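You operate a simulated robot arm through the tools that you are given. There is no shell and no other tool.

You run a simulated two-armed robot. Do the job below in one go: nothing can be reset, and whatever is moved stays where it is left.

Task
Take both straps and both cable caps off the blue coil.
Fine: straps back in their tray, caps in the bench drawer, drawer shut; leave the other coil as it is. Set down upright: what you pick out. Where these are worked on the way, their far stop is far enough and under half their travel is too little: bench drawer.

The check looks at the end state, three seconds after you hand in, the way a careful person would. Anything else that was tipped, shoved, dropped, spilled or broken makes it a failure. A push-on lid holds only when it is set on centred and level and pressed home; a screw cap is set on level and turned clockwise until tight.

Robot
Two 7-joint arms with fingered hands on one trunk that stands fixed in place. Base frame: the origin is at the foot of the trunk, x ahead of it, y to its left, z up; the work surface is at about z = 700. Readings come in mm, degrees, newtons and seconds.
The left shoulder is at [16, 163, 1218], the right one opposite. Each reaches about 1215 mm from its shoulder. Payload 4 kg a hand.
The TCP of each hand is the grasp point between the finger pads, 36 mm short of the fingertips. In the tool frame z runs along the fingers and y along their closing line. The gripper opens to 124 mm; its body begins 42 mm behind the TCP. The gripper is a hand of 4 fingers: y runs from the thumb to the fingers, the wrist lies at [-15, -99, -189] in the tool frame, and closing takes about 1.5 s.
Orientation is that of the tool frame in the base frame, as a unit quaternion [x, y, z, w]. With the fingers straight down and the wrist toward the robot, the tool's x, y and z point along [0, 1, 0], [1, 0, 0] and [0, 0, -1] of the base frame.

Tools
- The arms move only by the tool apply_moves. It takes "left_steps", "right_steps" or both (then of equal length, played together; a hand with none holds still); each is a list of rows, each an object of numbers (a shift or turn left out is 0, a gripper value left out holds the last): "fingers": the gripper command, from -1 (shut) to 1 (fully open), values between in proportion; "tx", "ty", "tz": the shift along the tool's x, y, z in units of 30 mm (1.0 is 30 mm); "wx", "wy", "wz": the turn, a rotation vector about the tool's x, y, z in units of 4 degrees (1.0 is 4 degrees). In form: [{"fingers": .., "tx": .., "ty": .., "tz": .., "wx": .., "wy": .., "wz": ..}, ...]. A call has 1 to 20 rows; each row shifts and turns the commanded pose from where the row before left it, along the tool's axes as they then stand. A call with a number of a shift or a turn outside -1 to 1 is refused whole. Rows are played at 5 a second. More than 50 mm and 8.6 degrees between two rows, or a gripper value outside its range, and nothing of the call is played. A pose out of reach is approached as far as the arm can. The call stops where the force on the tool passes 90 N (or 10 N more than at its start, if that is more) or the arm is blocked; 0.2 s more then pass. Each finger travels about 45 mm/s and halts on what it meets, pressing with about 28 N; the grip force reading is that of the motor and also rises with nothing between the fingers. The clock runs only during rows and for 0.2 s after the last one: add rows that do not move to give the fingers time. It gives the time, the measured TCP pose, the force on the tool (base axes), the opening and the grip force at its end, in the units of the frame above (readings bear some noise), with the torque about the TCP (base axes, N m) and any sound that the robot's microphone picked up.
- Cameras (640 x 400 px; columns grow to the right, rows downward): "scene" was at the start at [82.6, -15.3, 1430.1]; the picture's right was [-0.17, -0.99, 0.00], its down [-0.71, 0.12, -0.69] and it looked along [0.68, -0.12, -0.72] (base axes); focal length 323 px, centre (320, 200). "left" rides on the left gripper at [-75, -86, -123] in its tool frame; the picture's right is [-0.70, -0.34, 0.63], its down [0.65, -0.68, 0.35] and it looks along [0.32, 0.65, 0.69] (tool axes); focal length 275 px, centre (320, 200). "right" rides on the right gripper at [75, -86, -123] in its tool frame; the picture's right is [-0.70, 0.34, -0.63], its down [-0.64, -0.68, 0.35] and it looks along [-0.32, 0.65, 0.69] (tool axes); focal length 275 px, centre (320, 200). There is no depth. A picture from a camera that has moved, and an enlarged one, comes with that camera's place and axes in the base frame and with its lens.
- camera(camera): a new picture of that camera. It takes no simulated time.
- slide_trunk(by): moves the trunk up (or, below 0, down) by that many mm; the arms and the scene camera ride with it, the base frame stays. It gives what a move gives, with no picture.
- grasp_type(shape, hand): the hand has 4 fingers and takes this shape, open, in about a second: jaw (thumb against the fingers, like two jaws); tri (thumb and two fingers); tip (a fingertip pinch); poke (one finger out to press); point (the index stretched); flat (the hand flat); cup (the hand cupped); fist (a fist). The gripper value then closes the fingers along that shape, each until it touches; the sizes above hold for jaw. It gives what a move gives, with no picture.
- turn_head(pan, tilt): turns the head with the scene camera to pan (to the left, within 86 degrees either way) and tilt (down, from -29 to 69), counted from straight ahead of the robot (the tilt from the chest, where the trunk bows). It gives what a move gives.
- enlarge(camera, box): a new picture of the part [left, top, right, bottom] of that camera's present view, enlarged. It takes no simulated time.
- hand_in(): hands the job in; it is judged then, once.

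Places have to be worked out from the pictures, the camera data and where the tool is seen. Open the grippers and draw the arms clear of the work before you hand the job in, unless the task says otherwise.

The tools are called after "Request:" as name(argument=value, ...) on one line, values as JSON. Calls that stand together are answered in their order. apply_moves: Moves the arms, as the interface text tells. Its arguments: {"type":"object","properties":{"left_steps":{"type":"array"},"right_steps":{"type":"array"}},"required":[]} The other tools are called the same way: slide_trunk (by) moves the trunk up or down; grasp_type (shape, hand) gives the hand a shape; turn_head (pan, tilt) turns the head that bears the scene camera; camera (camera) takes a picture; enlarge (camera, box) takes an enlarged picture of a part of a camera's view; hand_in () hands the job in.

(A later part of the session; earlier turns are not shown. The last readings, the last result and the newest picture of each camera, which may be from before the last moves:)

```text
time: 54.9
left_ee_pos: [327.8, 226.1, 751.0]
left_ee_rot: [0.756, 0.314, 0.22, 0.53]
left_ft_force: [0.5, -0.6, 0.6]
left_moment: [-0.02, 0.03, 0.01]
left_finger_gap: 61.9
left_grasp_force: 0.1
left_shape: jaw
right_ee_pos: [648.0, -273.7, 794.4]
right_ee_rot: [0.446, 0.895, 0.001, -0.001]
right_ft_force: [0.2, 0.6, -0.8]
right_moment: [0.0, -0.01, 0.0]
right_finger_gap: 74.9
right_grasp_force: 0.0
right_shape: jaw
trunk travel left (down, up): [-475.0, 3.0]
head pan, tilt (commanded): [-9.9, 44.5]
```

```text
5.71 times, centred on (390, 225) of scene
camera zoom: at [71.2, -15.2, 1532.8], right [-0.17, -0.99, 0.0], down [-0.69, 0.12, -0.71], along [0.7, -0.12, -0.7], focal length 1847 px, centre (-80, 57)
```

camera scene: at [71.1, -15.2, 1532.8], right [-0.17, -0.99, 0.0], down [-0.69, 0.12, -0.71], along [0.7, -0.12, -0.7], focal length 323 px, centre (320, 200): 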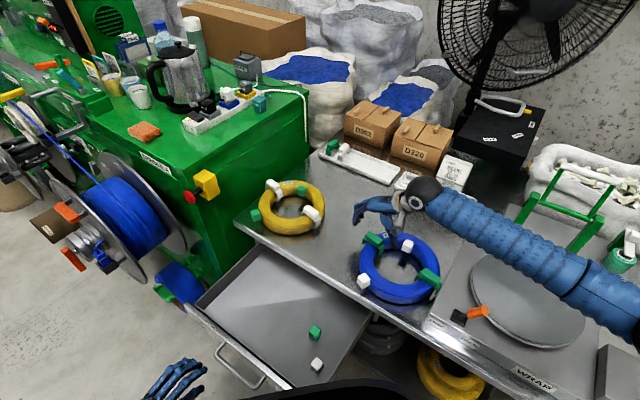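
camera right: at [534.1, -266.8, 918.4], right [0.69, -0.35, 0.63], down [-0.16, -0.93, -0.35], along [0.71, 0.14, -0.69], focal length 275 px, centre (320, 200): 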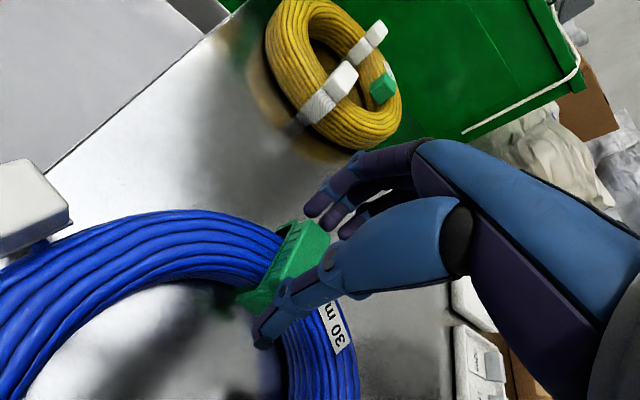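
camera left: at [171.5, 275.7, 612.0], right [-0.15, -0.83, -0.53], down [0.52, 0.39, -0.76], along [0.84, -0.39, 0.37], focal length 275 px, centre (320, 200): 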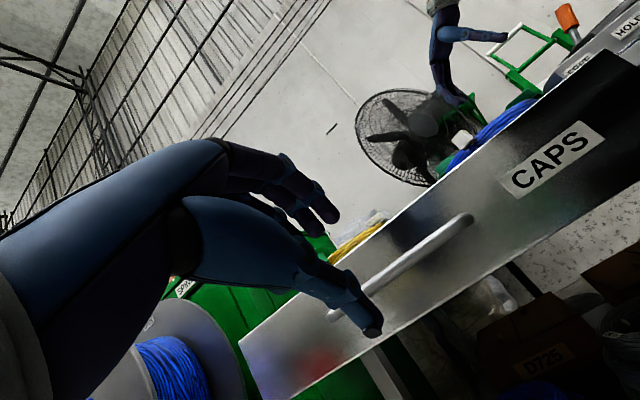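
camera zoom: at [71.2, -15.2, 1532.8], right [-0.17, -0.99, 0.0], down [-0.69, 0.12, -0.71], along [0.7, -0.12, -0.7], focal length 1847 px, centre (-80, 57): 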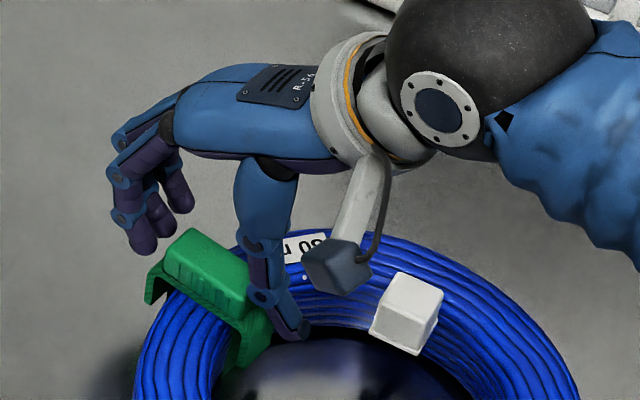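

Thumb and middle finger line up with the block's ends. I'll close gently in stages.

Request:
apply_moves(right_steps=[{"fingers": 0.05}, {"fingers": -0.1}, {"fingers": -0.2}, {"fingers": -0.3}, {"fingers": -0.5}, {"fingers": -1}, {"fingers": -1}, {"fingers": -1}])

Request:
camera(camera="right")

Request:
enlarge(camera="scene", box=[350, 190, 430, 260])

Request:
enlarge(camera="scene", box=[340, 180, 460, 300])

```text
time: 56.7
left_ee_pos: [327.9, 226.8, 751.4]
left_ee_rot: [0.756, 0.314, 0.22, 0.53]
left_ft_force: [0.5, -0.7, -0.6]
left_moment: [0.01, 0.02, -0.04]
left_finger_gap: 62.0
left_grasp_force: 0.1
left_shape: jaw
right_ee_pos: [647.4, -275.7, 794.3]
right_ee_rot: [0.446, 0.895, 0.001, 0.0]
right_ft_force: [-0.2, -1.0, 1.6]
right_moment: [0.0, -0.01, -0.01]
right_finger_gap: 53.6
right_grasp_force: 28.1
right_shape: jaw
trunk travel left (down, up): [-475.0, 3.0]
head pan, tilt (commanded): [-9.9, 44.5]
```

```text
taken
camera right: at [533.9, -266.8, 918.7], right [0.69, -0.35, 0.63], down [-0.16, -0.93, -0.35], along [0.71, 0.14, -0.69], focal length 275 px, centre (320, 200)
```

right: 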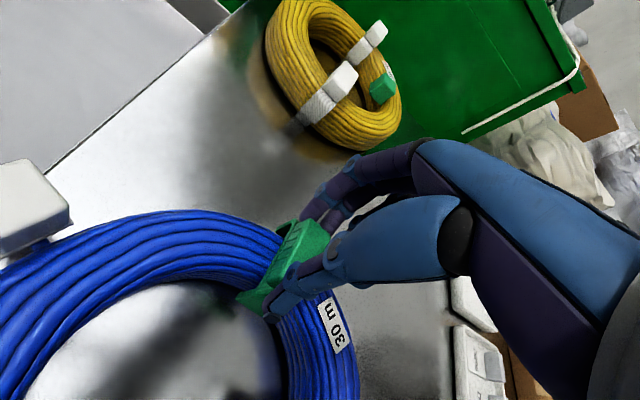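

```text
5.71 times, centred on (390, 225) of scene
camera zoom: at [70.8, -15.1, 1532.9], right [-0.17, -0.99, 0.0], down [-0.69, 0.12, -0.71], along [0.7, -0.12, -0.7], focal length 1847 px, centre (-80, 57)
```

zoom: 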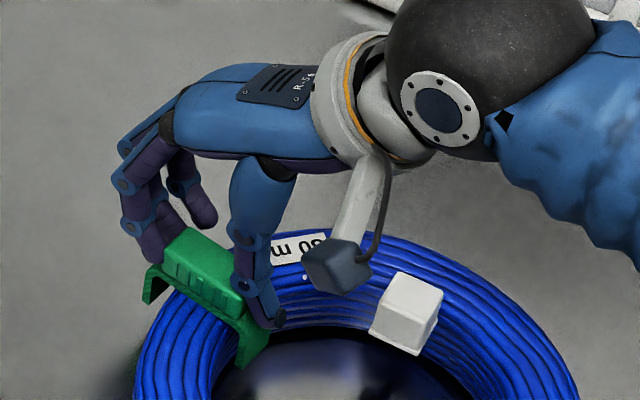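

```text
3.33 times, centred on (400, 240) of scene
camera zoom: at [70.8, -15.1, 1532.9], right [-0.17, -0.99, 0.0], down [-0.69, 0.12, -0.71], along [0.7, -0.12, -0.7], focal length 1078 px, centre (53, 67)
```

zoom: 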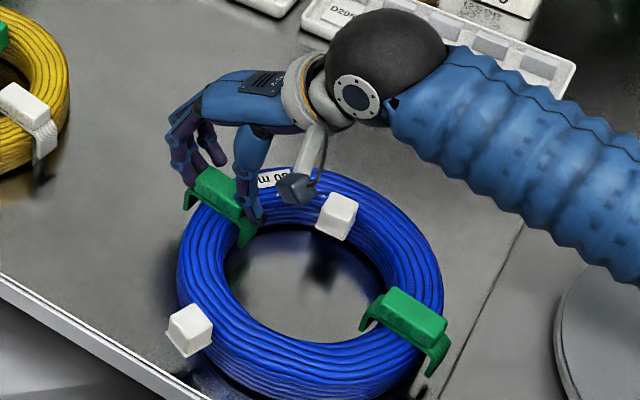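

The block is gripped (gap 54 mm, 28 N) and the coil stayed put. I'll lift slowly and watch whether only the strap comes.

Request:
apply_moves(right_steps=[{"tz": -0.15}, {"tz": -0.15}, {"tz": -0.2}, {"tz": -0.3}, {"tz": -0.3}])

Request:
enlarge(camera="scene", box=[340, 180, 460, 300])

Request:
camera(camera="right")

```text
time: 57.9
left_ee_pos: [327.6, 226.9, 750.8]
left_ee_rot: [0.756, 0.315, 0.221, 0.53]
left_ft_force: [-0.3, 0.1, 0.8]
left_moment: [0.0, 0.01, -0.03]
left_finger_gap: 61.7
left_grasp_force: 0.0
left_shape: jaw
right_ee_pos: [647.0, -276.0, 827.4]
right_ee_rot: [0.446, 0.895, -0.001, -0.001]
right_ft_force: [-0.6, 0.4, -0.2]
right_moment: [0.01, 0.02, -0.02]
right_finger_gap: 53.4
right_grasp_force: 27.9
right_shape: jaw
trunk travel left (down, up): [-475.0, 3.0]
head pan, tilt (commanded): [-9.9, 44.5]
```

```text
3.33 times, centred on (400, 240) of scene
camera zoom: at [71.1, -15.1, 1532.8], right [-0.17, -0.99, 0.0], down [-0.69, 0.12, -0.71], along [0.7, -0.12, -0.7], focal length 1078 px, centre (53, 67)
```

zoom: 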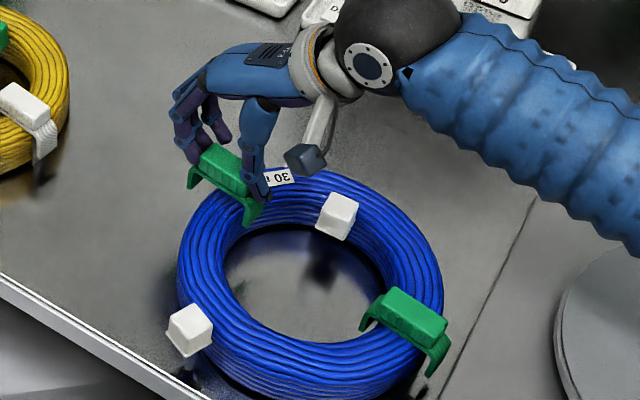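

```text
taken
camera right: at [533.1, -267.4, 951.4], right [0.69, -0.35, 0.63], down [-0.16, -0.93, -0.35], along [0.71, 0.14, -0.69], focal length 275 px, centre (320, 200)
```

right: 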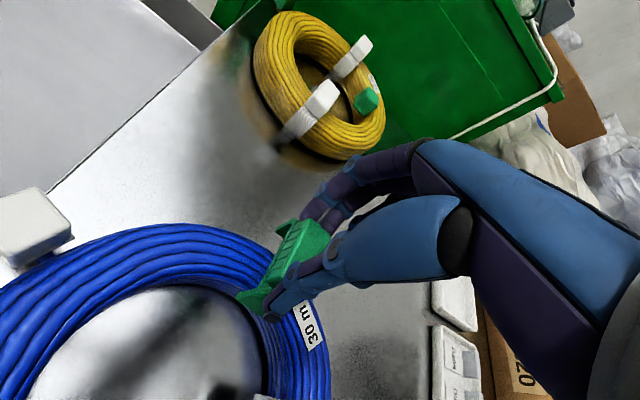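

Only the strap came up; the coil is still. I'll lift it to about z 940 and carry it toward the STRAPS tray, staying high, then check reach.

Request:
apply_moves(right_steps=[{"tz": -0.9}, {"tz": -0.9}, {"tz": -0.9}, {"tz": -0.9}, {"tx": -0.838, "ty": 0.425}, {"tx": -0.838, "ty": 0.425}, {"tx": -0.838, "ty": 0.425}, {"tx": -0.838, "ty": 0.425}, {"tx": -0.838, "ty": 0.425}, {"tx": -0.838, "ty": 0.425}, {"tx": -0.838, "ty": 0.425}, {"tx": -0.838, "ty": 0.425}, {"tx": -0.838, "ty": 0.425}, {"tx": -0.838, "ty": 0.425}, {"wz": -1}, {}])

Request:
camera(camera="scene")

Request:
camera(camera="right")

```text
time: 61.3
left_ee_pos: [327.6, 227.6, 751.5]
left_ee_rot: [0.756, 0.315, 0.22, 0.53]
left_ft_force: [1.0, 1.1, -0.7]
left_moment: [-0.02, 0.02, 0.03]
left_finger_gap: 61.8
left_grasp_force: 0.0
left_shape: jaw
right_ee_pos: [901.2, -398.3, 935.1]
right_ee_rot: [0.414, 0.91, 0.0, -0.001]
right_ft_force: [-0.4, 0.4, -0.4]
right_moment: [0.01, 0.02, -0.04]
right_finger_gap: 53.3
right_grasp_force: 27.7
right_shape: jaw
trunk travel left (down, up): [-475.0, 3.0]
head pan, tilt (commanded): [-9.9, 44.5]
```

```text
taken
camera scene: at [71.4, -15.0, 1532.8], right [-0.17, -0.99, 0.0], down [-0.69, 0.12, -0.71], along [0.7, -0.12, -0.7], focal length 323 px, centre (320, 200)
```

scene: 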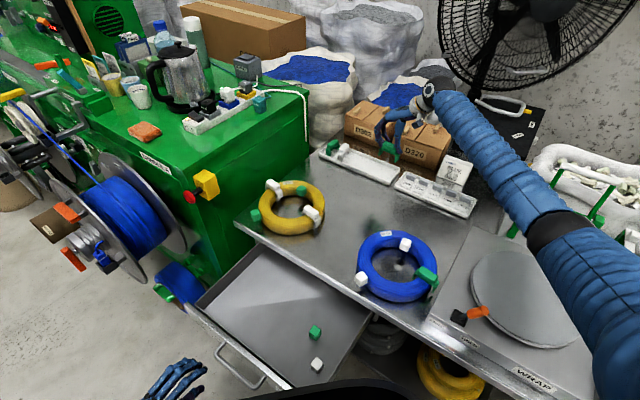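

```text
taken
camera right: at [787.0, -398.4, 1059.0], right [0.71, -0.3, 0.63], down [-0.09, -0.93, -0.35], along [0.7, 0.19, -0.69], focal length 275 px, centre (320, 200)
```

right: 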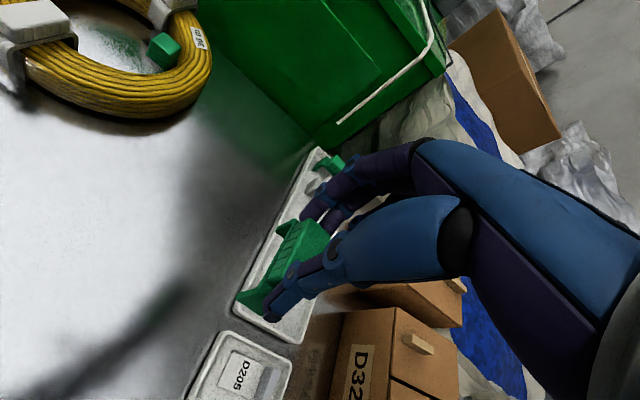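

The strap is held level above the bench and the tray is just beyond. I'll zoom on the tray from the wrist to place it exactly.

Request:
enlarge(camera="right", box=[200, 130, 400, 360])

Request:
enlarge(camera="scene", box=[300, 60, 480, 220])

```text
1.74 times, centred on (300, 245) of right
camera zoom: at [787.0, -398.4, 1059.0], right [0.71, -0.3, 0.63], down [-0.09, -0.93, -0.35], along [0.7, 0.19, -0.69], focal length 479 px, centre (355, 122)
```

zoom: 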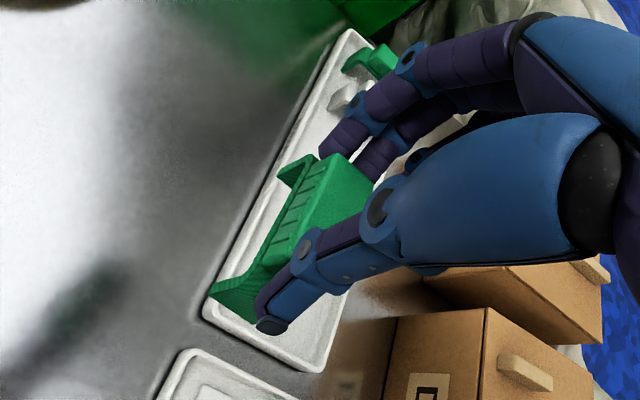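

```text
2.50 times, centred on (390, 140) of scene
camera zoom: at [71.4, -15.0, 1532.8], right [-0.17, -0.99, 0.0], down [-0.69, 0.12, -0.71], along [0.7, -0.12, -0.7], focal length 808 px, centre (145, 350)
```

zoom: 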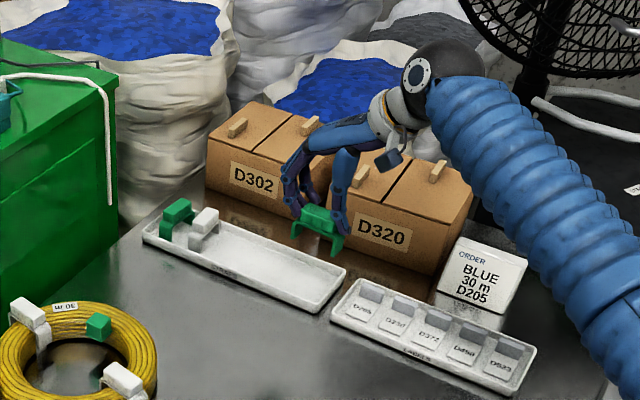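

The tray runs at 45 degrees, parallel to the bench, with its near right corner about (941,-436), 326 long and about 100 wide. To gain reach I'll raise the hand 100 mm, then lower the trunk 150 mm with the arm stretched over the bench.

Request:
apply_moves(right_steps=[{"tz": -0.8}, {"tz": -0.8}, {"tz": -0.8}, {"tz": -0.8, "wz": -0.5}, {"wz": -0.5}, {}])

Request:
slide_trunk(by=-150)

Request:
camera(camera="scene")

Request:
camera(camera="right")

```text
time: 62.7
left_ee_pos: [328.1, 227.3, 750.6]
left_ee_rot: [0.756, 0.314, 0.22, 0.53]
left_ft_force: [0.5, 0.1, -0.3]
left_moment: [-0.02, 0.0, 0.0]
left_finger_gap: 61.7
left_grasp_force: 0.1
left_shape: jaw
right_ee_pos: [901.9, -398.4, 1029.8]
right_ee_rot: [0.382, 0.924, 0.0, -0.001]
right_ft_force: [-0.8, 0.8, 0.4]
right_moment: [0.04, 0.03, 0.04]
right_finger_gap: 53.1
right_grasp_force: 28.2
right_shape: jaw
trunk travel left (down, up): [-475.0, 3.0]
head pan, tilt (commanded): [-9.9, 44.5]
```

```text
time: 64.4
left_ee_pos: [327.5, 226.7, 599.2]
left_ee_rot: [0.756, 0.315, 0.221, 0.529]
left_ft_force: [0.0, 0.0, 0.0]
left_moment: [0.0, -0.04, -0.01]
left_finger_gap: 61.6
left_grasp_force: 0.1
left_shape: jaw
right_ee_pos: [901.5, -399.1, 881.9]
right_ee_rot: [0.382, 0.924, 0.0, 0.0]
right_ft_force: [-0.2, -1.2, -0.3]
right_moment: [-0.01, 0.0, -0.02]
right_finger_gap: 53.2
right_grasp_force: 27.9
right_shape: jaw
trunk travel left (down, up): [-325.0, 153.0]
head pan, tilt (commanded): [-9.9, 44.5]
```

```text
taken
camera scene: at [95.0, -15.1, 1376.3], right [-0.17, -0.99, 0.01], down [-0.73, 0.12, -0.67], along [0.66, -0.12, -0.74], focal length 323 px, centre (320, 200)
```

scene: 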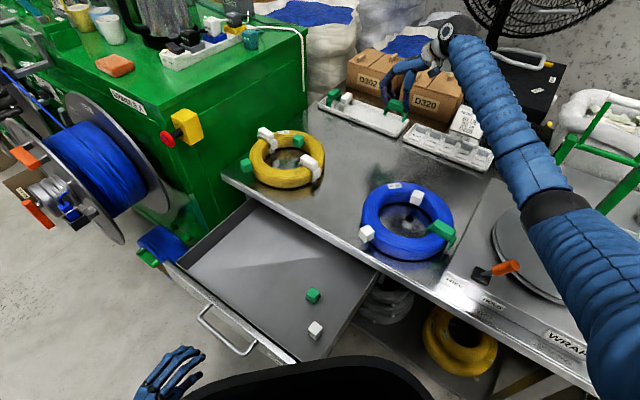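

```text
taken
camera right: at [787.2, -406.3, 1005.3], right [0.73, -0.25, 0.63], down [-0.03, -0.94, -0.35], along [0.68, 0.24, -0.69], focal length 275 px, centre (320, 200)
```

right: 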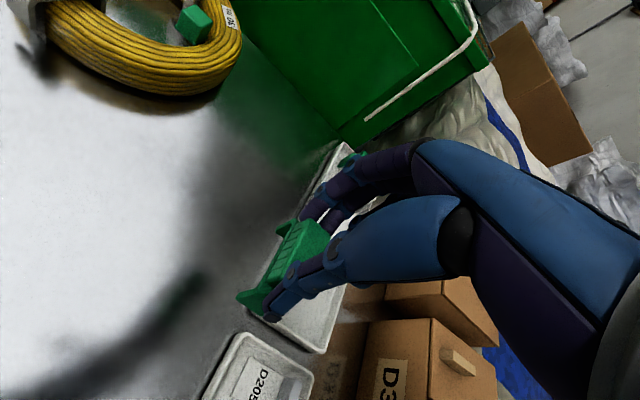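

The arm stretches well clear of the lever. I'll move over the far part of the empty tray, about (1087,-361), and see whether it is in reach.

Request:
apply_moves(right_steps=[{"tx": -0.579, "ty": 0.878}, {"tx": -0.579, "ty": 0.878}, {"tx": -0.579, "ty": 0.878}, {"tx": -0.579, "ty": 0.878}, {"tx": -0.579, "ty": 0.878}, {"tx": -0.579, "ty": 0.878}, {}])

Request:
camera(camera="scene")

Request:
camera(camera="right")

```text
time: 66.0
left_ee_pos: [328.5, 226.9, 600.6]
left_ee_rot: [0.757, 0.316, 0.22, 0.529]
left_ft_force: [-0.2, -0.5, 0.9]
left_moment: [0.02, -0.02, 0.01]
left_finger_gap: 61.6
left_grasp_force: 0.1
left_shape: jaw
right_ee_pos: [1060.0, -361.5, 880.7]
right_ee_rot: [0.382, 0.924, -0.001, -0.001]
right_ft_force: [-0.5, 0.3, 0.3]
right_moment: [0.0, 0.0, 0.0]
right_finger_gap: 53.1
right_grasp_force: 28.5
right_shape: jaw
right hand out of reach, approached as far as the arm can: row 6
trunk travel left (down, up): [-325.0, 153.0]
head pan, tilt (commanded): [-9.9, 44.5]
```

```text
taken
camera scene: at [95.6, -14.5, 1376.1], right [-0.17, -0.99, 0.01], down [-0.73, 0.12, -0.67], along [0.66, -0.12, -0.74], focal length 323 px, centre (320, 200)
```

scene: 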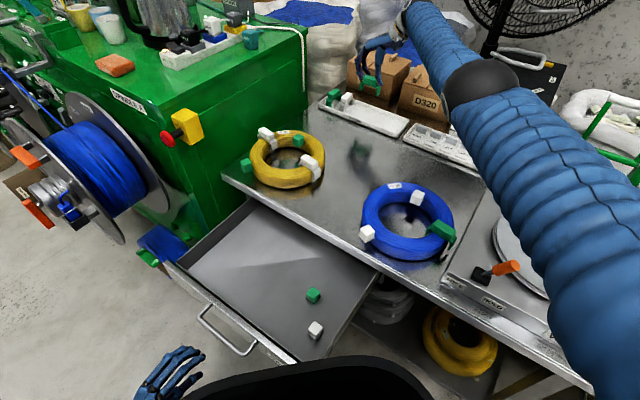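

```text
taken
camera right: at [946.3, -369.4, 1004.9], right [0.73, -0.25, 0.63], down [-0.03, -0.94, -0.35], along [0.68, 0.24, -0.69], focal length 275 px, centre (320, 200)
```

right: 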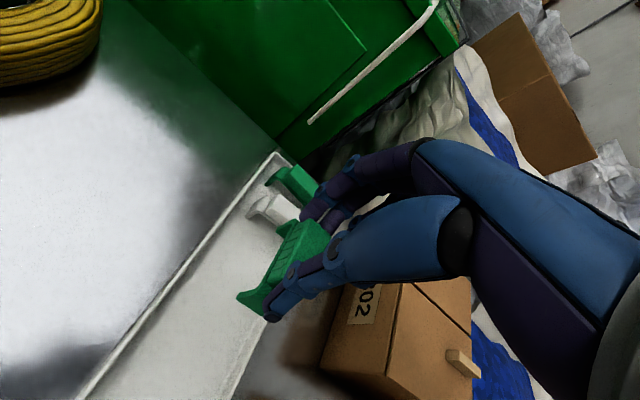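

The arm reaches about (1060,-361) here. I'll raise the hand 60 mm and lower the trunk another 120 mm, which also leans the shoulders forward, to set the strap about 135 mm in from the tray's right end.

Request:
apply_moves(right_steps=[{"tz": -0.7}, {"tz": -0.7}, {"tz": -0.6}, {}])

Request:
slide_trunk(by=-120)

Request:
camera(camera="scene")

Request:
camera(camera="right")

```text
time: 67.0
left_ee_pos: [328.5, 227.0, 600.4]
left_ee_rot: [0.756, 0.315, 0.221, 0.529]
left_ft_force: [0.6, -0.6, 0.0]
left_moment: [0.0, 0.02, -0.03]
left_finger_gap: 61.8
left_grasp_force: 0.1
left_shape: jaw
right_ee_pos: [1059.4, -364.7, 939.5]
right_ee_rot: [0.382, 0.924, 0.0, -0.002]
right_ft_force: [0.5, 0.9, -0.2]
right_moment: [0.01, -0.03, -0.02]
right_finger_gap: 53.2
right_grasp_force: 28.4
right_shape: jaw
trunk travel left (down, up): [-325.0, 153.0]
head pan, tilt (commanded): [-9.9, 44.5]
```

```text
time: 68.5
left_ee_pos: [328.4, 227.5, 480.8]
left_ee_rot: [0.756, 0.314, 0.221, 0.53]
left_ft_force: [0.4, -0.9, 0.3]
left_moment: [0.04, -0.05, 0.03]
left_finger_gap: 61.7
left_grasp_force: 0.0
left_shape: jaw
right_ee_pos: [1060.6, -364.7, 823.0]
right_ee_rot: [0.382, 0.924, 0.0, 0.0]
right_ft_force: [0.6, -0.8, -0.3]
right_moment: [0.02, -0.03, -0.01]
right_finger_gap: 52.8
right_grasp_force: 27.4
right_shape: jaw
trunk travel left (down, up): [-205.0, 273.0]
head pan, tilt (commanded): [-9.9, 44.5]
```

```text
taken
camera scene: at [144.0, -15.0, 1239.6], right [-0.17, -0.99, 0.03], down [-0.81, 0.12, -0.58], along [0.57, -0.12, -0.81], focal length 323 px, centre (320, 200)
```

scene: 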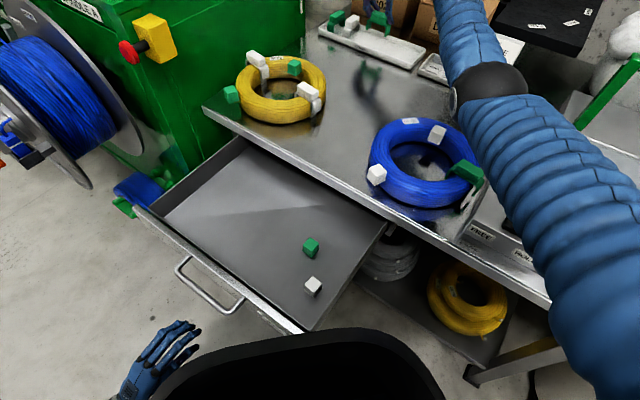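

```text
taken
camera right: at [946.2, -371.4, 946.7], right [0.73, -0.25, 0.63], down [-0.03, -0.94, -0.35], along [0.68, 0.24, -0.69], focal length 275 px, centre (320, 200)
```

right: 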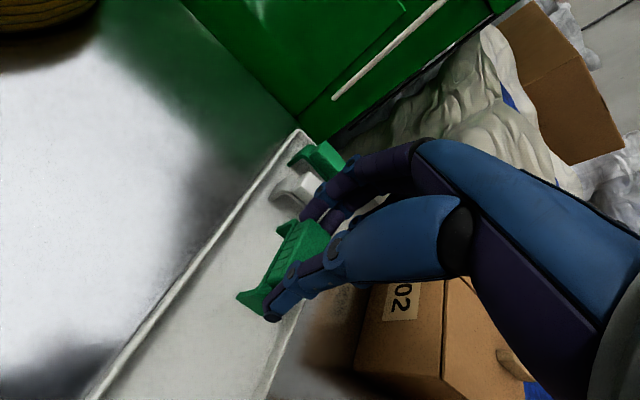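

The chest bowed forward, so there's reach to spare. The strap hangs over the tray, about 12 mm toward the near rim and 138 mm from its right end. I'll centre it and lower part way.

Request:
apply_moves(right_steps=[{"tx": -0.33, "ty": -0.2}, {"tz": 0.25}, {"tz": 0.25}, {"tz": 0.25}, {"tz": 0.25}, {}])

Request:
camera(camera="right")

Request:
enlarge(camera="scene", box=[300, 0, 440, 80])

```text
time: 69.9
left_ee_pos: [327.5, 226.8, 480.5]
left_ee_rot: [0.757, 0.315, 0.22, 0.529]
left_ft_force: [-0.6, 0.3, -0.4]
left_moment: [0.01, -0.01, 0.0]
left_finger_gap: 62.1
left_grasp_force: 0.1
left_shape: jaw
right_ee_pos: [1064.7, -373.7, 790.2]
right_ee_rot: [0.383, 0.924, 0.001, -0.001]
right_ft_force: [0.0, -0.3, -0.2]
right_moment: [0.04, 0.0, 0.01]
right_finger_gap: 53.0
right_grasp_force: 28.1
right_shape: jaw
trunk travel left (down, up): [-205.0, 273.0]
head pan, tilt (commanded): [-9.9, 44.5]
```

```text
taken
camera right: at [949.9, -382.5, 914.3], right [0.73, -0.25, 0.63], down [-0.03, -0.94, -0.35], along [0.68, 0.24, -0.69], focal length 275 px, centre (320, 200)
```

right: 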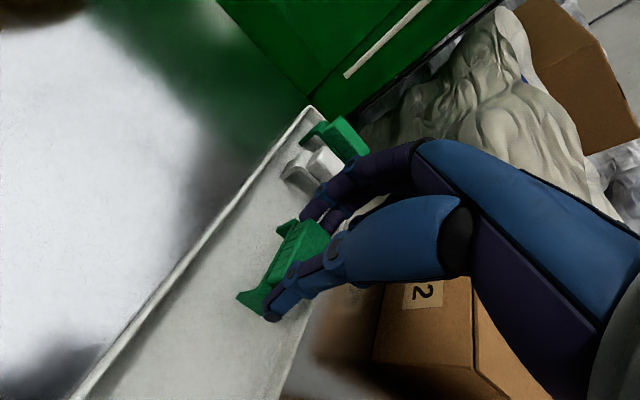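

```text
4.57 times, centred on (370, 40) of scene
camera zoom: at [144.6, -15.1, 1239.3], right [-0.17, -0.99, 0.03], down [-0.81, 0.12, -0.58], along [0.57, -0.12, -0.81], focal length 1478 px, centre (91, 931)
```

zoom: 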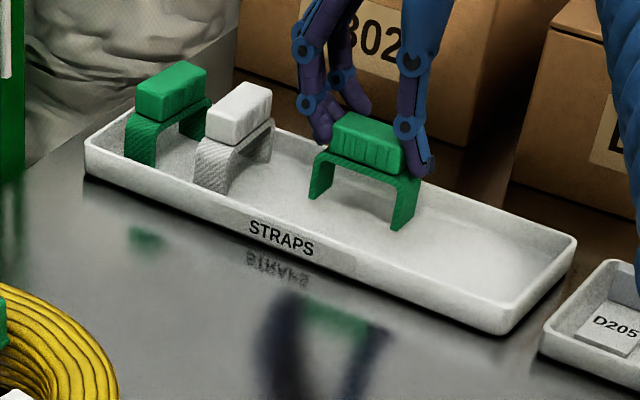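

This view shows the strap upright over the empty part of the tray, clear of the others. I'll lower it in small steps until its legs touch down.

Request:
apply_moves(right_steps=[{"tz": 0.15}, {"tz": 0.15}, {"tz": 0.15}, {}])

Request:
enlarge(camera="scene", box=[300, 0, 440, 80])

```text
time: 70.9
left_ee_pos: [327.9, 227.4, 480.8]
left_ee_rot: [0.756, 0.313, 0.22, 0.531]
left_ft_force: [-0.7, 0.7, 0.0]
left_moment: [-0.03, -0.03, 0.0]
left_finger_gap: 61.9
left_grasp_force: 0.0
left_shape: jaw
right_ee_pos: [1064.0, -376.6, 778.8]
right_ee_rot: [0.383, 0.924, -0.001, 0.0]
right_ft_force: [0.0, -0.2, 5.9]
right_moment: [-0.03, 0.01, -0.01]
right_finger_gap: 52.9
right_grasp_force: 28.4
right_shape: jaw
trunk travel left (down, up): [-205.0, 273.0]
head pan, tilt (commanded): [-9.9, 44.5]
```

```text
4.57 times, centred on (370, 40) of scene
camera zoom: at [144.0, -14.9, 1239.5], right [-0.17, -0.99, 0.03], down [-0.81, 0.12, -0.58], along [0.57, -0.12, -0.81], focal length 1478 px, centre (91, 931)
```

zoom: 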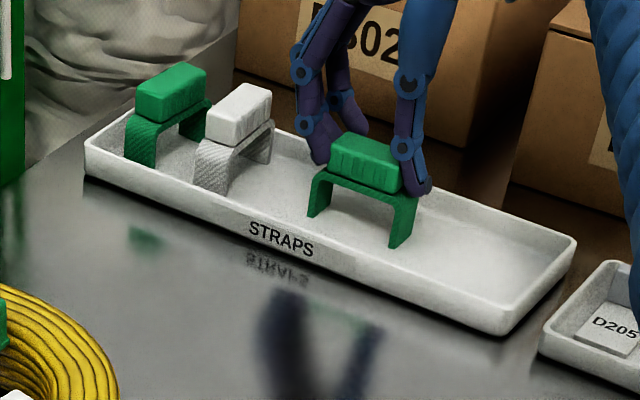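

It touches down (6 N). I'll open slightly and lift straight up.

Request:
apply_moves(right_steps=[{"fingers": -0.05}, {"fingers": 0.08}, {"fingers": 0.1}, {"fingers": 0.1}, {"tz": -0.3, "fingers": 0.1}, {"tz": -0.5, "fingers": 0.1}, {"tz": -0.8, "fingers": 0.1}, {"tz": -0.8, "fingers": 0.1}, {}])

Request:
enlarge(camera="scene", box=[300, 0, 440, 80])

Request:
camera(camera="right")

```text
time: 72.9
left_ee_pos: [326.4, 226.9, 479.7]
left_ee_rot: [0.756, 0.315, 0.221, 0.53]
left_ft_force: [-0.3, -1.2, 0.0]
left_moment: [-0.03, 0.0, -0.03]
left_finger_gap: 61.7
left_grasp_force: 0.0
left_shape: jaw
right_ee_pos: [1062.5, -375.2, 851.1]
right_ee_rot: [0.382, 0.924, -0.001, -0.001]
right_ft_force: [-0.3, -0.5, -1.0]
right_moment: [0.04, 0.0, 0.01]
right_finger_gap: 67.9
right_grasp_force: 0.0
right_shape: jaw
trunk travel left (down, up): [-205.0, 273.0]
head pan, tilt (commanded): [-9.9, 44.5]
```

```text
4.57 times, centred on (370, 40) of scene
camera zoom: at [144.9, -15.2, 1239.1], right [-0.17, -0.99, 0.03], down [-0.81, 0.12, -0.58], along [0.57, -0.12, -0.81], focal length 1478 px, centre (91, 931)
```

zoom: 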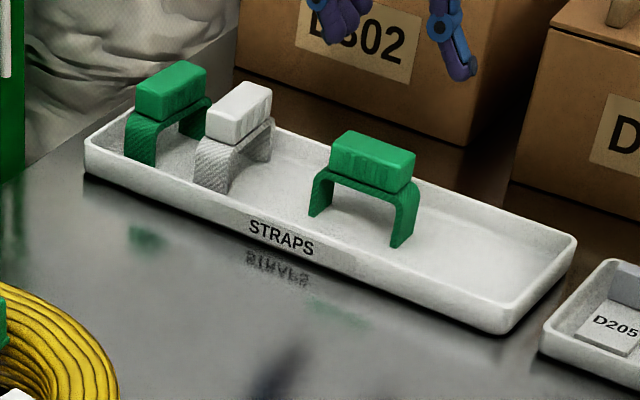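

```text
taken
camera right: at [949.6, -383.0, 974.2], right [0.73, -0.25, 0.63], down [-0.03, -0.94, -0.35], along [0.68, 0.24, -0.69], focal length 275 px, centre (320, 200)
```

right: 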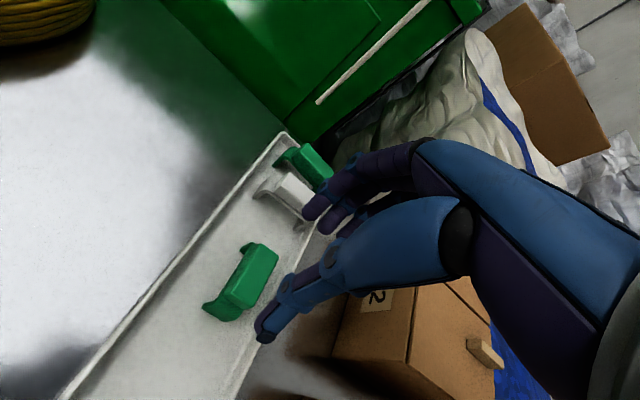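

The first strap stands upright in the tray. Now I'll raise the trunk back up and then return over the coil for the second strap.

Request:
slide_trunk(by=270)

Request:
apply_moves(right_steps=[{"tx": 0.6, "ty": -0.77, "fingers": 1}, {"tx": 0.6, "ty": -0.77}, {"tx": 0.6, "ty": -0.77}, {"tx": 0.6, "ty": -0.77}, {"tx": 0.6, "ty": -0.77}, {"tx": 0.6, "ty": -0.77}, {"tx": 0.6, "ty": -0.77}, {"tx": 0.6, "ty": -0.77}, {"tx": 0.6, "ty": -0.77}, {"tx": 0.6, "ty": -0.77}, {}])

Request:
camera(camera="scene")

```text
time: 75.7
left_ee_pos: [327.2, 228.0, 750.0]
left_ee_rot: [0.756, 0.314, 0.22, 0.53]
left_ft_force: [-0.2, 1.0, -0.1]
left_moment: [0.02, 0.03, 0.0]
left_finger_gap: 61.6
left_grasp_force: 0.0
left_shape: jaw
right_ee_pos: [1060.0, -375.7, 1185.9]
right_ee_rot: [0.382, 0.924, 0.012, 0.027]
right_ft_force: [0.5, 0.3, -0.9]
right_moment: [-0.02, -0.03, 0.01]
right_finger_gap: 67.7
right_grasp_force: 0.0
right_shape: jaw
trunk travel left (down, up): [-475.0, 3.0]
head pan, tilt (commanded): [-9.9, 44.5]
```

```text
time: 78.1
left_ee_pos: [327.5, 227.1, 749.7]
left_ee_rot: [0.757, 0.314, 0.22, 0.529]
left_ft_force: [-0.5, 0.0, 0.0]
left_moment: [0.0, 0.02, -0.05]
left_finger_gap: 61.7
left_grasp_force: 0.0
left_shape: jaw
right_ee_pos: [770.2, -412.0, 1168.1]
right_ee_rot: [0.382, 0.924, 0.012, 0.028]
right_ft_force: [-0.3, -0.1, 0.6]
right_moment: [0.01, 0.01, 0.01]
right_finger_gap: 123.5
right_grasp_force: 0.2
right_shape: jaw
trunk travel left (down, up): [-475.0, 3.0]
head pan, tilt (commanded): [-9.9, 44.5]
```

```text
taken
camera scene: at [72.0, -14.6, 1532.8], right [-0.17, -0.99, 0.0], down [-0.69, 0.12, -0.71], along [0.7, -0.12, -0.7], focal length 323 px, centre (320, 200)
```

scene: 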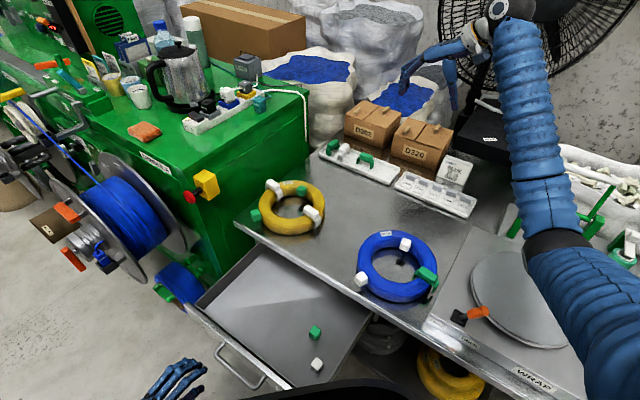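

The tool picked up a 3.5 degree tilt from the trunk move, so I'll level it and turn to 37 degrees. Then I'll come back over the second strap (right side of the coil), staying high.

Request:
apply_moves(right_steps=[{"wx": 0.616, "wy": 0.618}, {"ty": -0.572, "tx": 0.71, "tz": 0.6}, {"ty": -0.572, "tx": 0.71, "tz": 0.6}, {"ty": -0.572, "tx": 0.71, "tz": 0.6}, {"ty": -0.572, "tx": 0.71, "tz": 0.6}, {"ty": -0.572, "tx": 0.71, "tz": 0.6}, {"ty": -0.572, "tx": 0.71, "tz": 0.6}, {"ty": -0.572, "tx": 0.71, "tz": 0.6}, {"ty": -0.572, "tx": 0.71, "tz": 0.6}, {"ty": -0.572, "tx": 0.71, "tz": 0.6}, {"ty": -0.572, "tx": 0.71, "tz": 0.6}, {"wz": 1}, {"wz": 1}, {}])

Request:
camera(camera="scene")

Request:
camera(camera="right")

```text
time: 81.1
left_ee_pos: [327.6, 227.2, 750.0]
left_ee_rot: [0.757, 0.314, 0.22, 0.53]
left_ft_force: [0.6, -0.2, -0.4]
left_moment: [-0.03, 0.01, -0.01]
left_finger_gap: 61.6
left_grasp_force: 0.1
left_shape: jaw
right_ee_pos: [497.8, -381.6, 989.7]
right_ee_rot: [0.446, 0.895, 0.0, 0.001]
right_ft_force: [0.1, -0.3, 0.9]
right_moment: [-0.01, 0.07, 0.02]
right_finger_gap: 124.0
right_grasp_force: 0.2
right_shape: jaw
trunk travel left (down, up): [-475.0, 3.0]
head pan, tilt (commanded): [-9.9, 44.5]
```

```text
taken
camera scene: at [71.3, -15.2, 1532.8], right [-0.17, -0.99, 0.0], down [-0.69, 0.12, -0.71], along [0.7, -0.12, -0.7], focal length 323 px, centre (320, 200)
```

scene: 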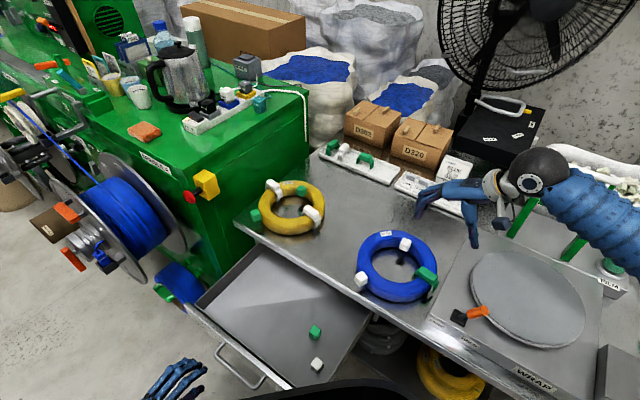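

```text
taken
camera right: at [383.8, -373.5, 1113.5], right [0.69, -0.35, 0.63], down [-0.16, -0.93, -0.35], along [0.71, 0.14, -0.69], focal length 275 px, centre (320, 200)
```

right: 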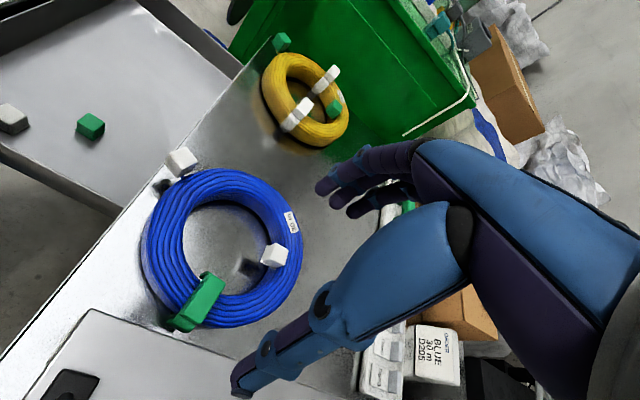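

I have a clear view of the coil, second strap and both caps. I'll zoom in both cameras for exact positions.

Request:
enlarge(camera="right", box=[130, 130, 330, 350])

Request:
enlarge(camera="scene", box=[350, 220, 450, 310])

```text
1.82 times, centred on (230, 240) of right
camera zoom: at [383.8, -373.5, 1113.5], right [0.69, -0.35, 0.63], down [-0.16, -0.93, -0.35], along [0.71, 0.14, -0.69], focal length 500 px, centre (484, 127)
```

zoom: 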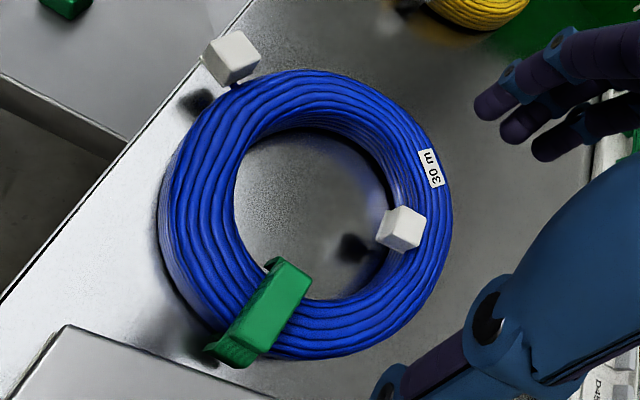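

```text
4.44 times, centred on (400, 265) of scene
camera zoom: at [71.3, -15.2, 1532.8], right [-0.17, -0.99, 0.0], down [-0.69, 0.12, -0.71], along [0.7, -0.12, -0.7], focal length 1437 px, centre (-36, -89)
```

zoom: 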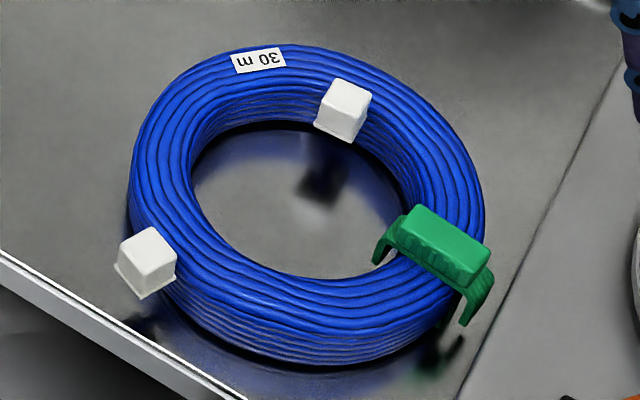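

The second strap is centred near (497,-385), at 37–38 degrees with its top at about z 774. I'll shift slightly, set a 76 mm opening so the thumb stays off the wrap platform, and lower partway.

Request:
apply_moves(right_steps=[{"ty": -0.167, "tx": -0.087, "fingers": 0.22}, {"tz": 0.9}, {"tz": 0.9}, {"tz": 0.9}, {"tz": 0.9}, {"tz": 0.9}, {}])

Request:
camera(camera="right")

Request:
enlarge(camera="scene", box=[390, 210, 520, 330])

```text
time: 82.7
left_ee_pos: [328.5, 227.4, 749.4]
left_ee_rot: [0.757, 0.315, 0.22, 0.529]
left_ft_force: [-0.2, -0.4, 0.5]
left_moment: [-0.01, 0.02, -0.02]
left_finger_gap: 62.0
left_grasp_force: 0.1
left_shape: jaw
right_ee_pos: [496.2, -387.3, 854.8]
right_ee_rot: [0.446, 0.895, 0.0, 0.001]
right_ft_force: [0.1, -0.8, 1.1]
right_moment: [0.01, 0.01, -0.03]
right_finger_gap: 75.8
right_grasp_force: 0.1
right_shape: jaw
trunk travel left (down, up): [-475.0, 3.0]
head pan, tilt (commanded): [-9.9, 44.5]
```

```text
taken
camera right: at [382.6, -379.6, 978.2], right [0.69, -0.35, 0.63], down [-0.16, -0.93, -0.35], along [0.71, 0.14, -0.69], focal length 275 px, centre (320, 200)
```

right: 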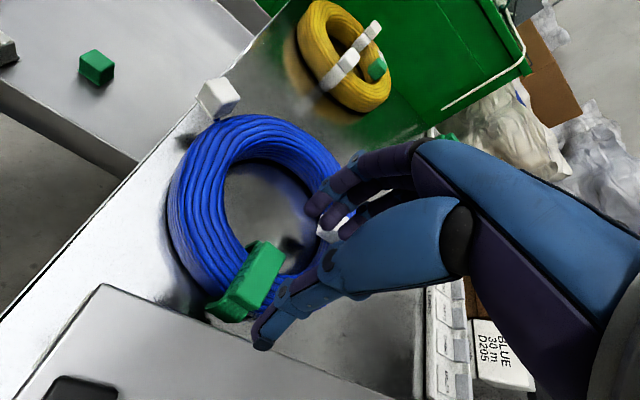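

```text
3.33 times, centred on (455, 270) of scene
camera zoom: at [70.8, -15.1, 1532.9], right [-0.17, -0.99, 0.0], down [-0.69, 0.12, -0.71], along [0.7, -0.12, -0.7], focal length 1078 px, centre (-130, -33)
```

zoom: 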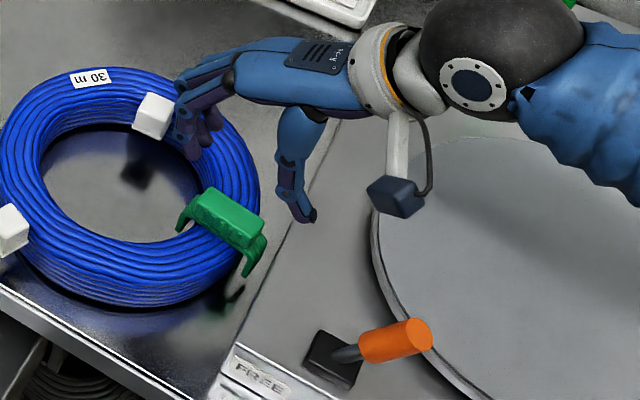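

The hand is centred over the second strap, clear of the inner cap and the lever. I'll lower the last 60 mm to the block.

Request:
apply_moves(right_steps=[{"tz": 0.7}, {"tz": 0.7}, {"tz": 0.63}, {}])

Request:
camera(camera="right")

Request:
enlarge(camera="scene", box=[390, 210, 520, 330])

```text
time: 83.7
left_ee_pos: [327.0, 227.2, 752.1]
left_ee_rot: [0.757, 0.314, 0.22, 0.529]
left_ft_force: [-0.3, 0.3, -0.5]
left_moment: [-0.03, 0.01, 0.0]
left_finger_gap: 61.6
left_grasp_force: 0.1
left_shape: jaw
right_ee_pos: [496.5, -387.4, 792.7]
right_ee_rot: [0.446, 0.895, 0.0, 0.0]
right_ft_force: [0.1, 0.1, -0.3]
right_moment: [-0.01, -0.01, -0.01]
right_finger_gap: 76.3
right_grasp_force: 0.2
right_shape: jaw
trunk travel left (down, up): [-475.0, 3.0]
head pan, tilt (commanded): [-9.9, 44.5]
```

```text
taken
camera right: at [381.4, -378.6, 916.5], right [0.69, -0.35, 0.63], down [-0.16, -0.93, -0.35], along [0.71, 0.14, -0.69], focal length 275 px, centre (320, 200)
```

right: 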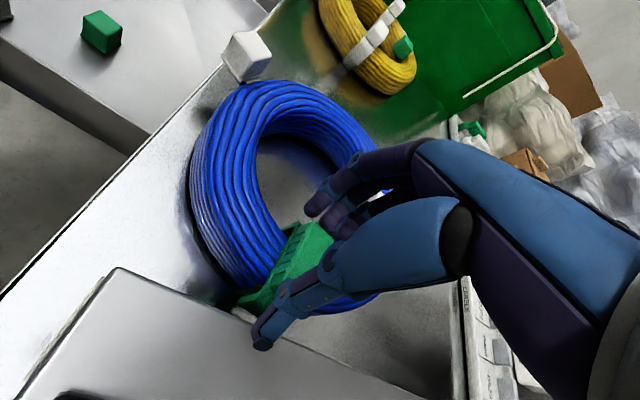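

```text
3.33 times, centred on (455, 270) of scene
camera zoom: at [70.8, -15.1, 1532.9], right [-0.17, -0.99, 0.0], down [-0.69, 0.12, -0.71], along [0.7, -0.12, -0.7], focal length 1078 px, centre (-130, -33)
```

zoom: 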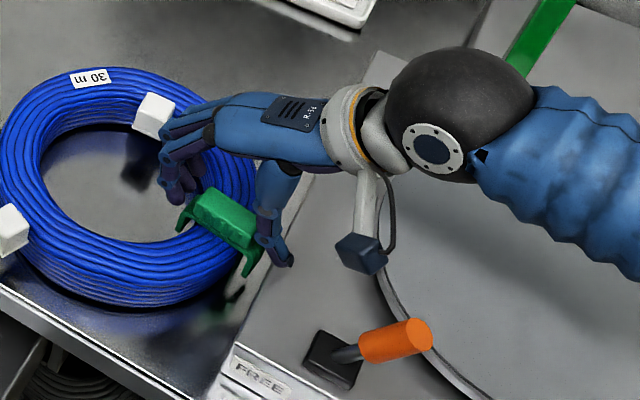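

The block sits between thumb and fingers. I'll close in stages.

Request:
apply_moves(right_steps=[{"fingers": 0.05}, {"fingers": -0.1}, {"fingers": -0.2}, {"fingers": -0.3}, {"fingers": -0.5}, {"fingers": -1}, {"fingers": -1}, {"fingers": -1}])

Request:
enlarge(camera="scene", box=[390, 210, 520, 330])

Request:
camera(camera="right")

```text
time: 85.5
left_ee_pos: [328.1, 226.7, 751.4]
left_ee_rot: [0.757, 0.315, 0.221, 0.529]
left_ft_force: [-0.6, 0.1, -0.4]
left_moment: [-0.02, 0.02, -0.07]
left_finger_gap: 61.6
left_grasp_force: 0.0
left_shape: jaw
right_ee_pos: [495.5, -387.0, 792.7]
right_ee_rot: [0.446, 0.895, 0.0, 0.001]
right_ft_force: [-1.9, -1.5, 5.0]
right_moment: [0.05, -0.04, -0.02]
right_finger_gap: 54.8
right_grasp_force: 28.5
right_shape: jaw
trunk travel left (down, up): [-475.0, 3.0]
head pan, tilt (commanded): [-9.9, 44.5]
```

```text
3.33 times, centred on (455, 270) of scene
camera zoom: at [70.7, -15.1, 1532.9], right [-0.17, -0.99, 0.0], down [-0.69, 0.12, -0.71], along [0.7, -0.12, -0.7], focal length 1078 px, centre (-130, -33)
```

zoom: 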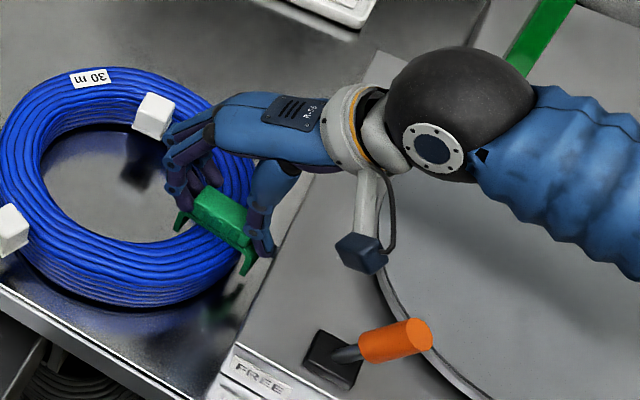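

```text
taken
camera right: at [381.4, -378.7, 916.8], right [0.69, -0.35, 0.63], down [-0.16, -0.93, -0.35], along [0.71, 0.14, -0.69], focal length 275 px, centre (320, 200)
```

right: 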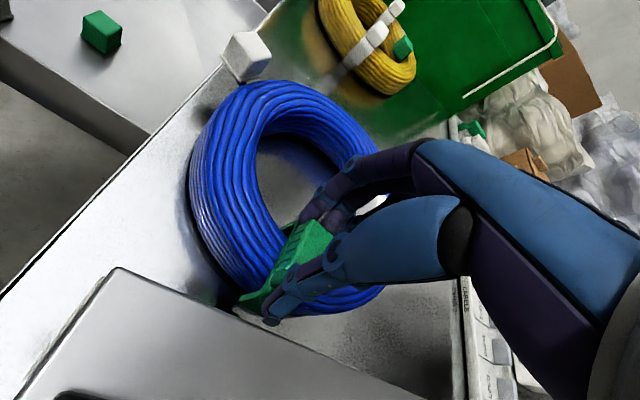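

Gripped (55 mm, 28 N) with the coil unmoved. I'll lift slowly, then raise it well clear.

Request:
apply_moves(right_steps=[{"tz": -0.15}, {"tz": -0.15}, {"tz": -0.2}, {"tz": -0.3}, {"tz": -0.4}, {"tz": -0.8}, {"tz": -0.8}, {}])

Request:
enlarge(camera="scene", box=[350, 190, 500, 320])

Request:
camera(camera="right")

```text
time: 87.3
left_ee_pos: [327.8, 227.4, 751.4]
left_ee_rot: [0.756, 0.314, 0.221, 0.53]
left_ft_force: [-0.5, 0.2, -0.2]
left_moment: [0.03, -0.01, 0.0]
left_finger_gap: 62.0
left_grasp_force: 0.1
left_shape: jaw
right_ee_pos: [494.9, -386.4, 876.8]
right_ee_rot: [0.447, 0.895, 0.0, 0.001]
right_ft_force: [0.2, 0.4, 0.0]
right_moment: [0.03, 0.01, -0.01]
right_finger_gap: 54.3
right_grasp_force: 28.1
right_shape: jaw
trunk travel left (down, up): [-475.0, 3.0]
head pan, tilt (commanded): [-9.9, 44.5]
```

```text
3.08 times, centred on (425, 255) of scene
camera zoom: at [71.0, -15.5, 1532.8], right [-0.17, -0.99, 0.0], down [-0.69, 0.12, -0.71], along [0.7, -0.12, -0.7], focal length 995 px, centre (-3, 31)
```

zoom: 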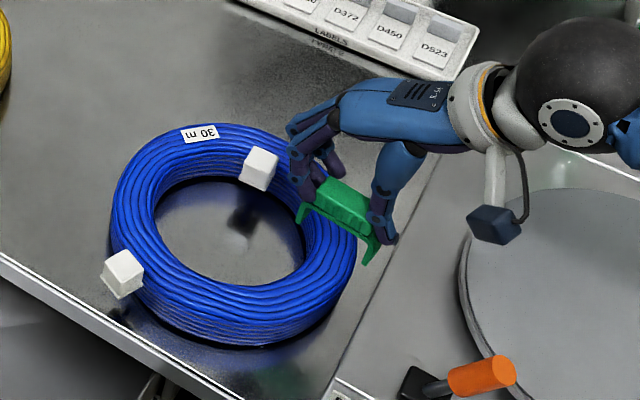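

```text
taken
camera right: at [381.2, -378.4, 1001.1], right [0.69, -0.35, 0.63], down [-0.16, -0.93, -0.35], along [0.71, 0.14, -0.69], focal length 275 px, centre (320, 200)
```

right: 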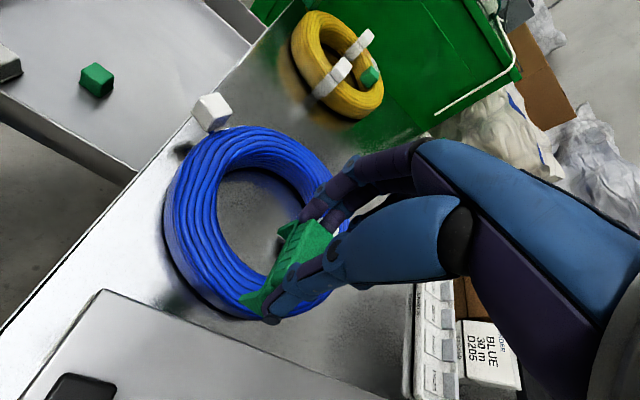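

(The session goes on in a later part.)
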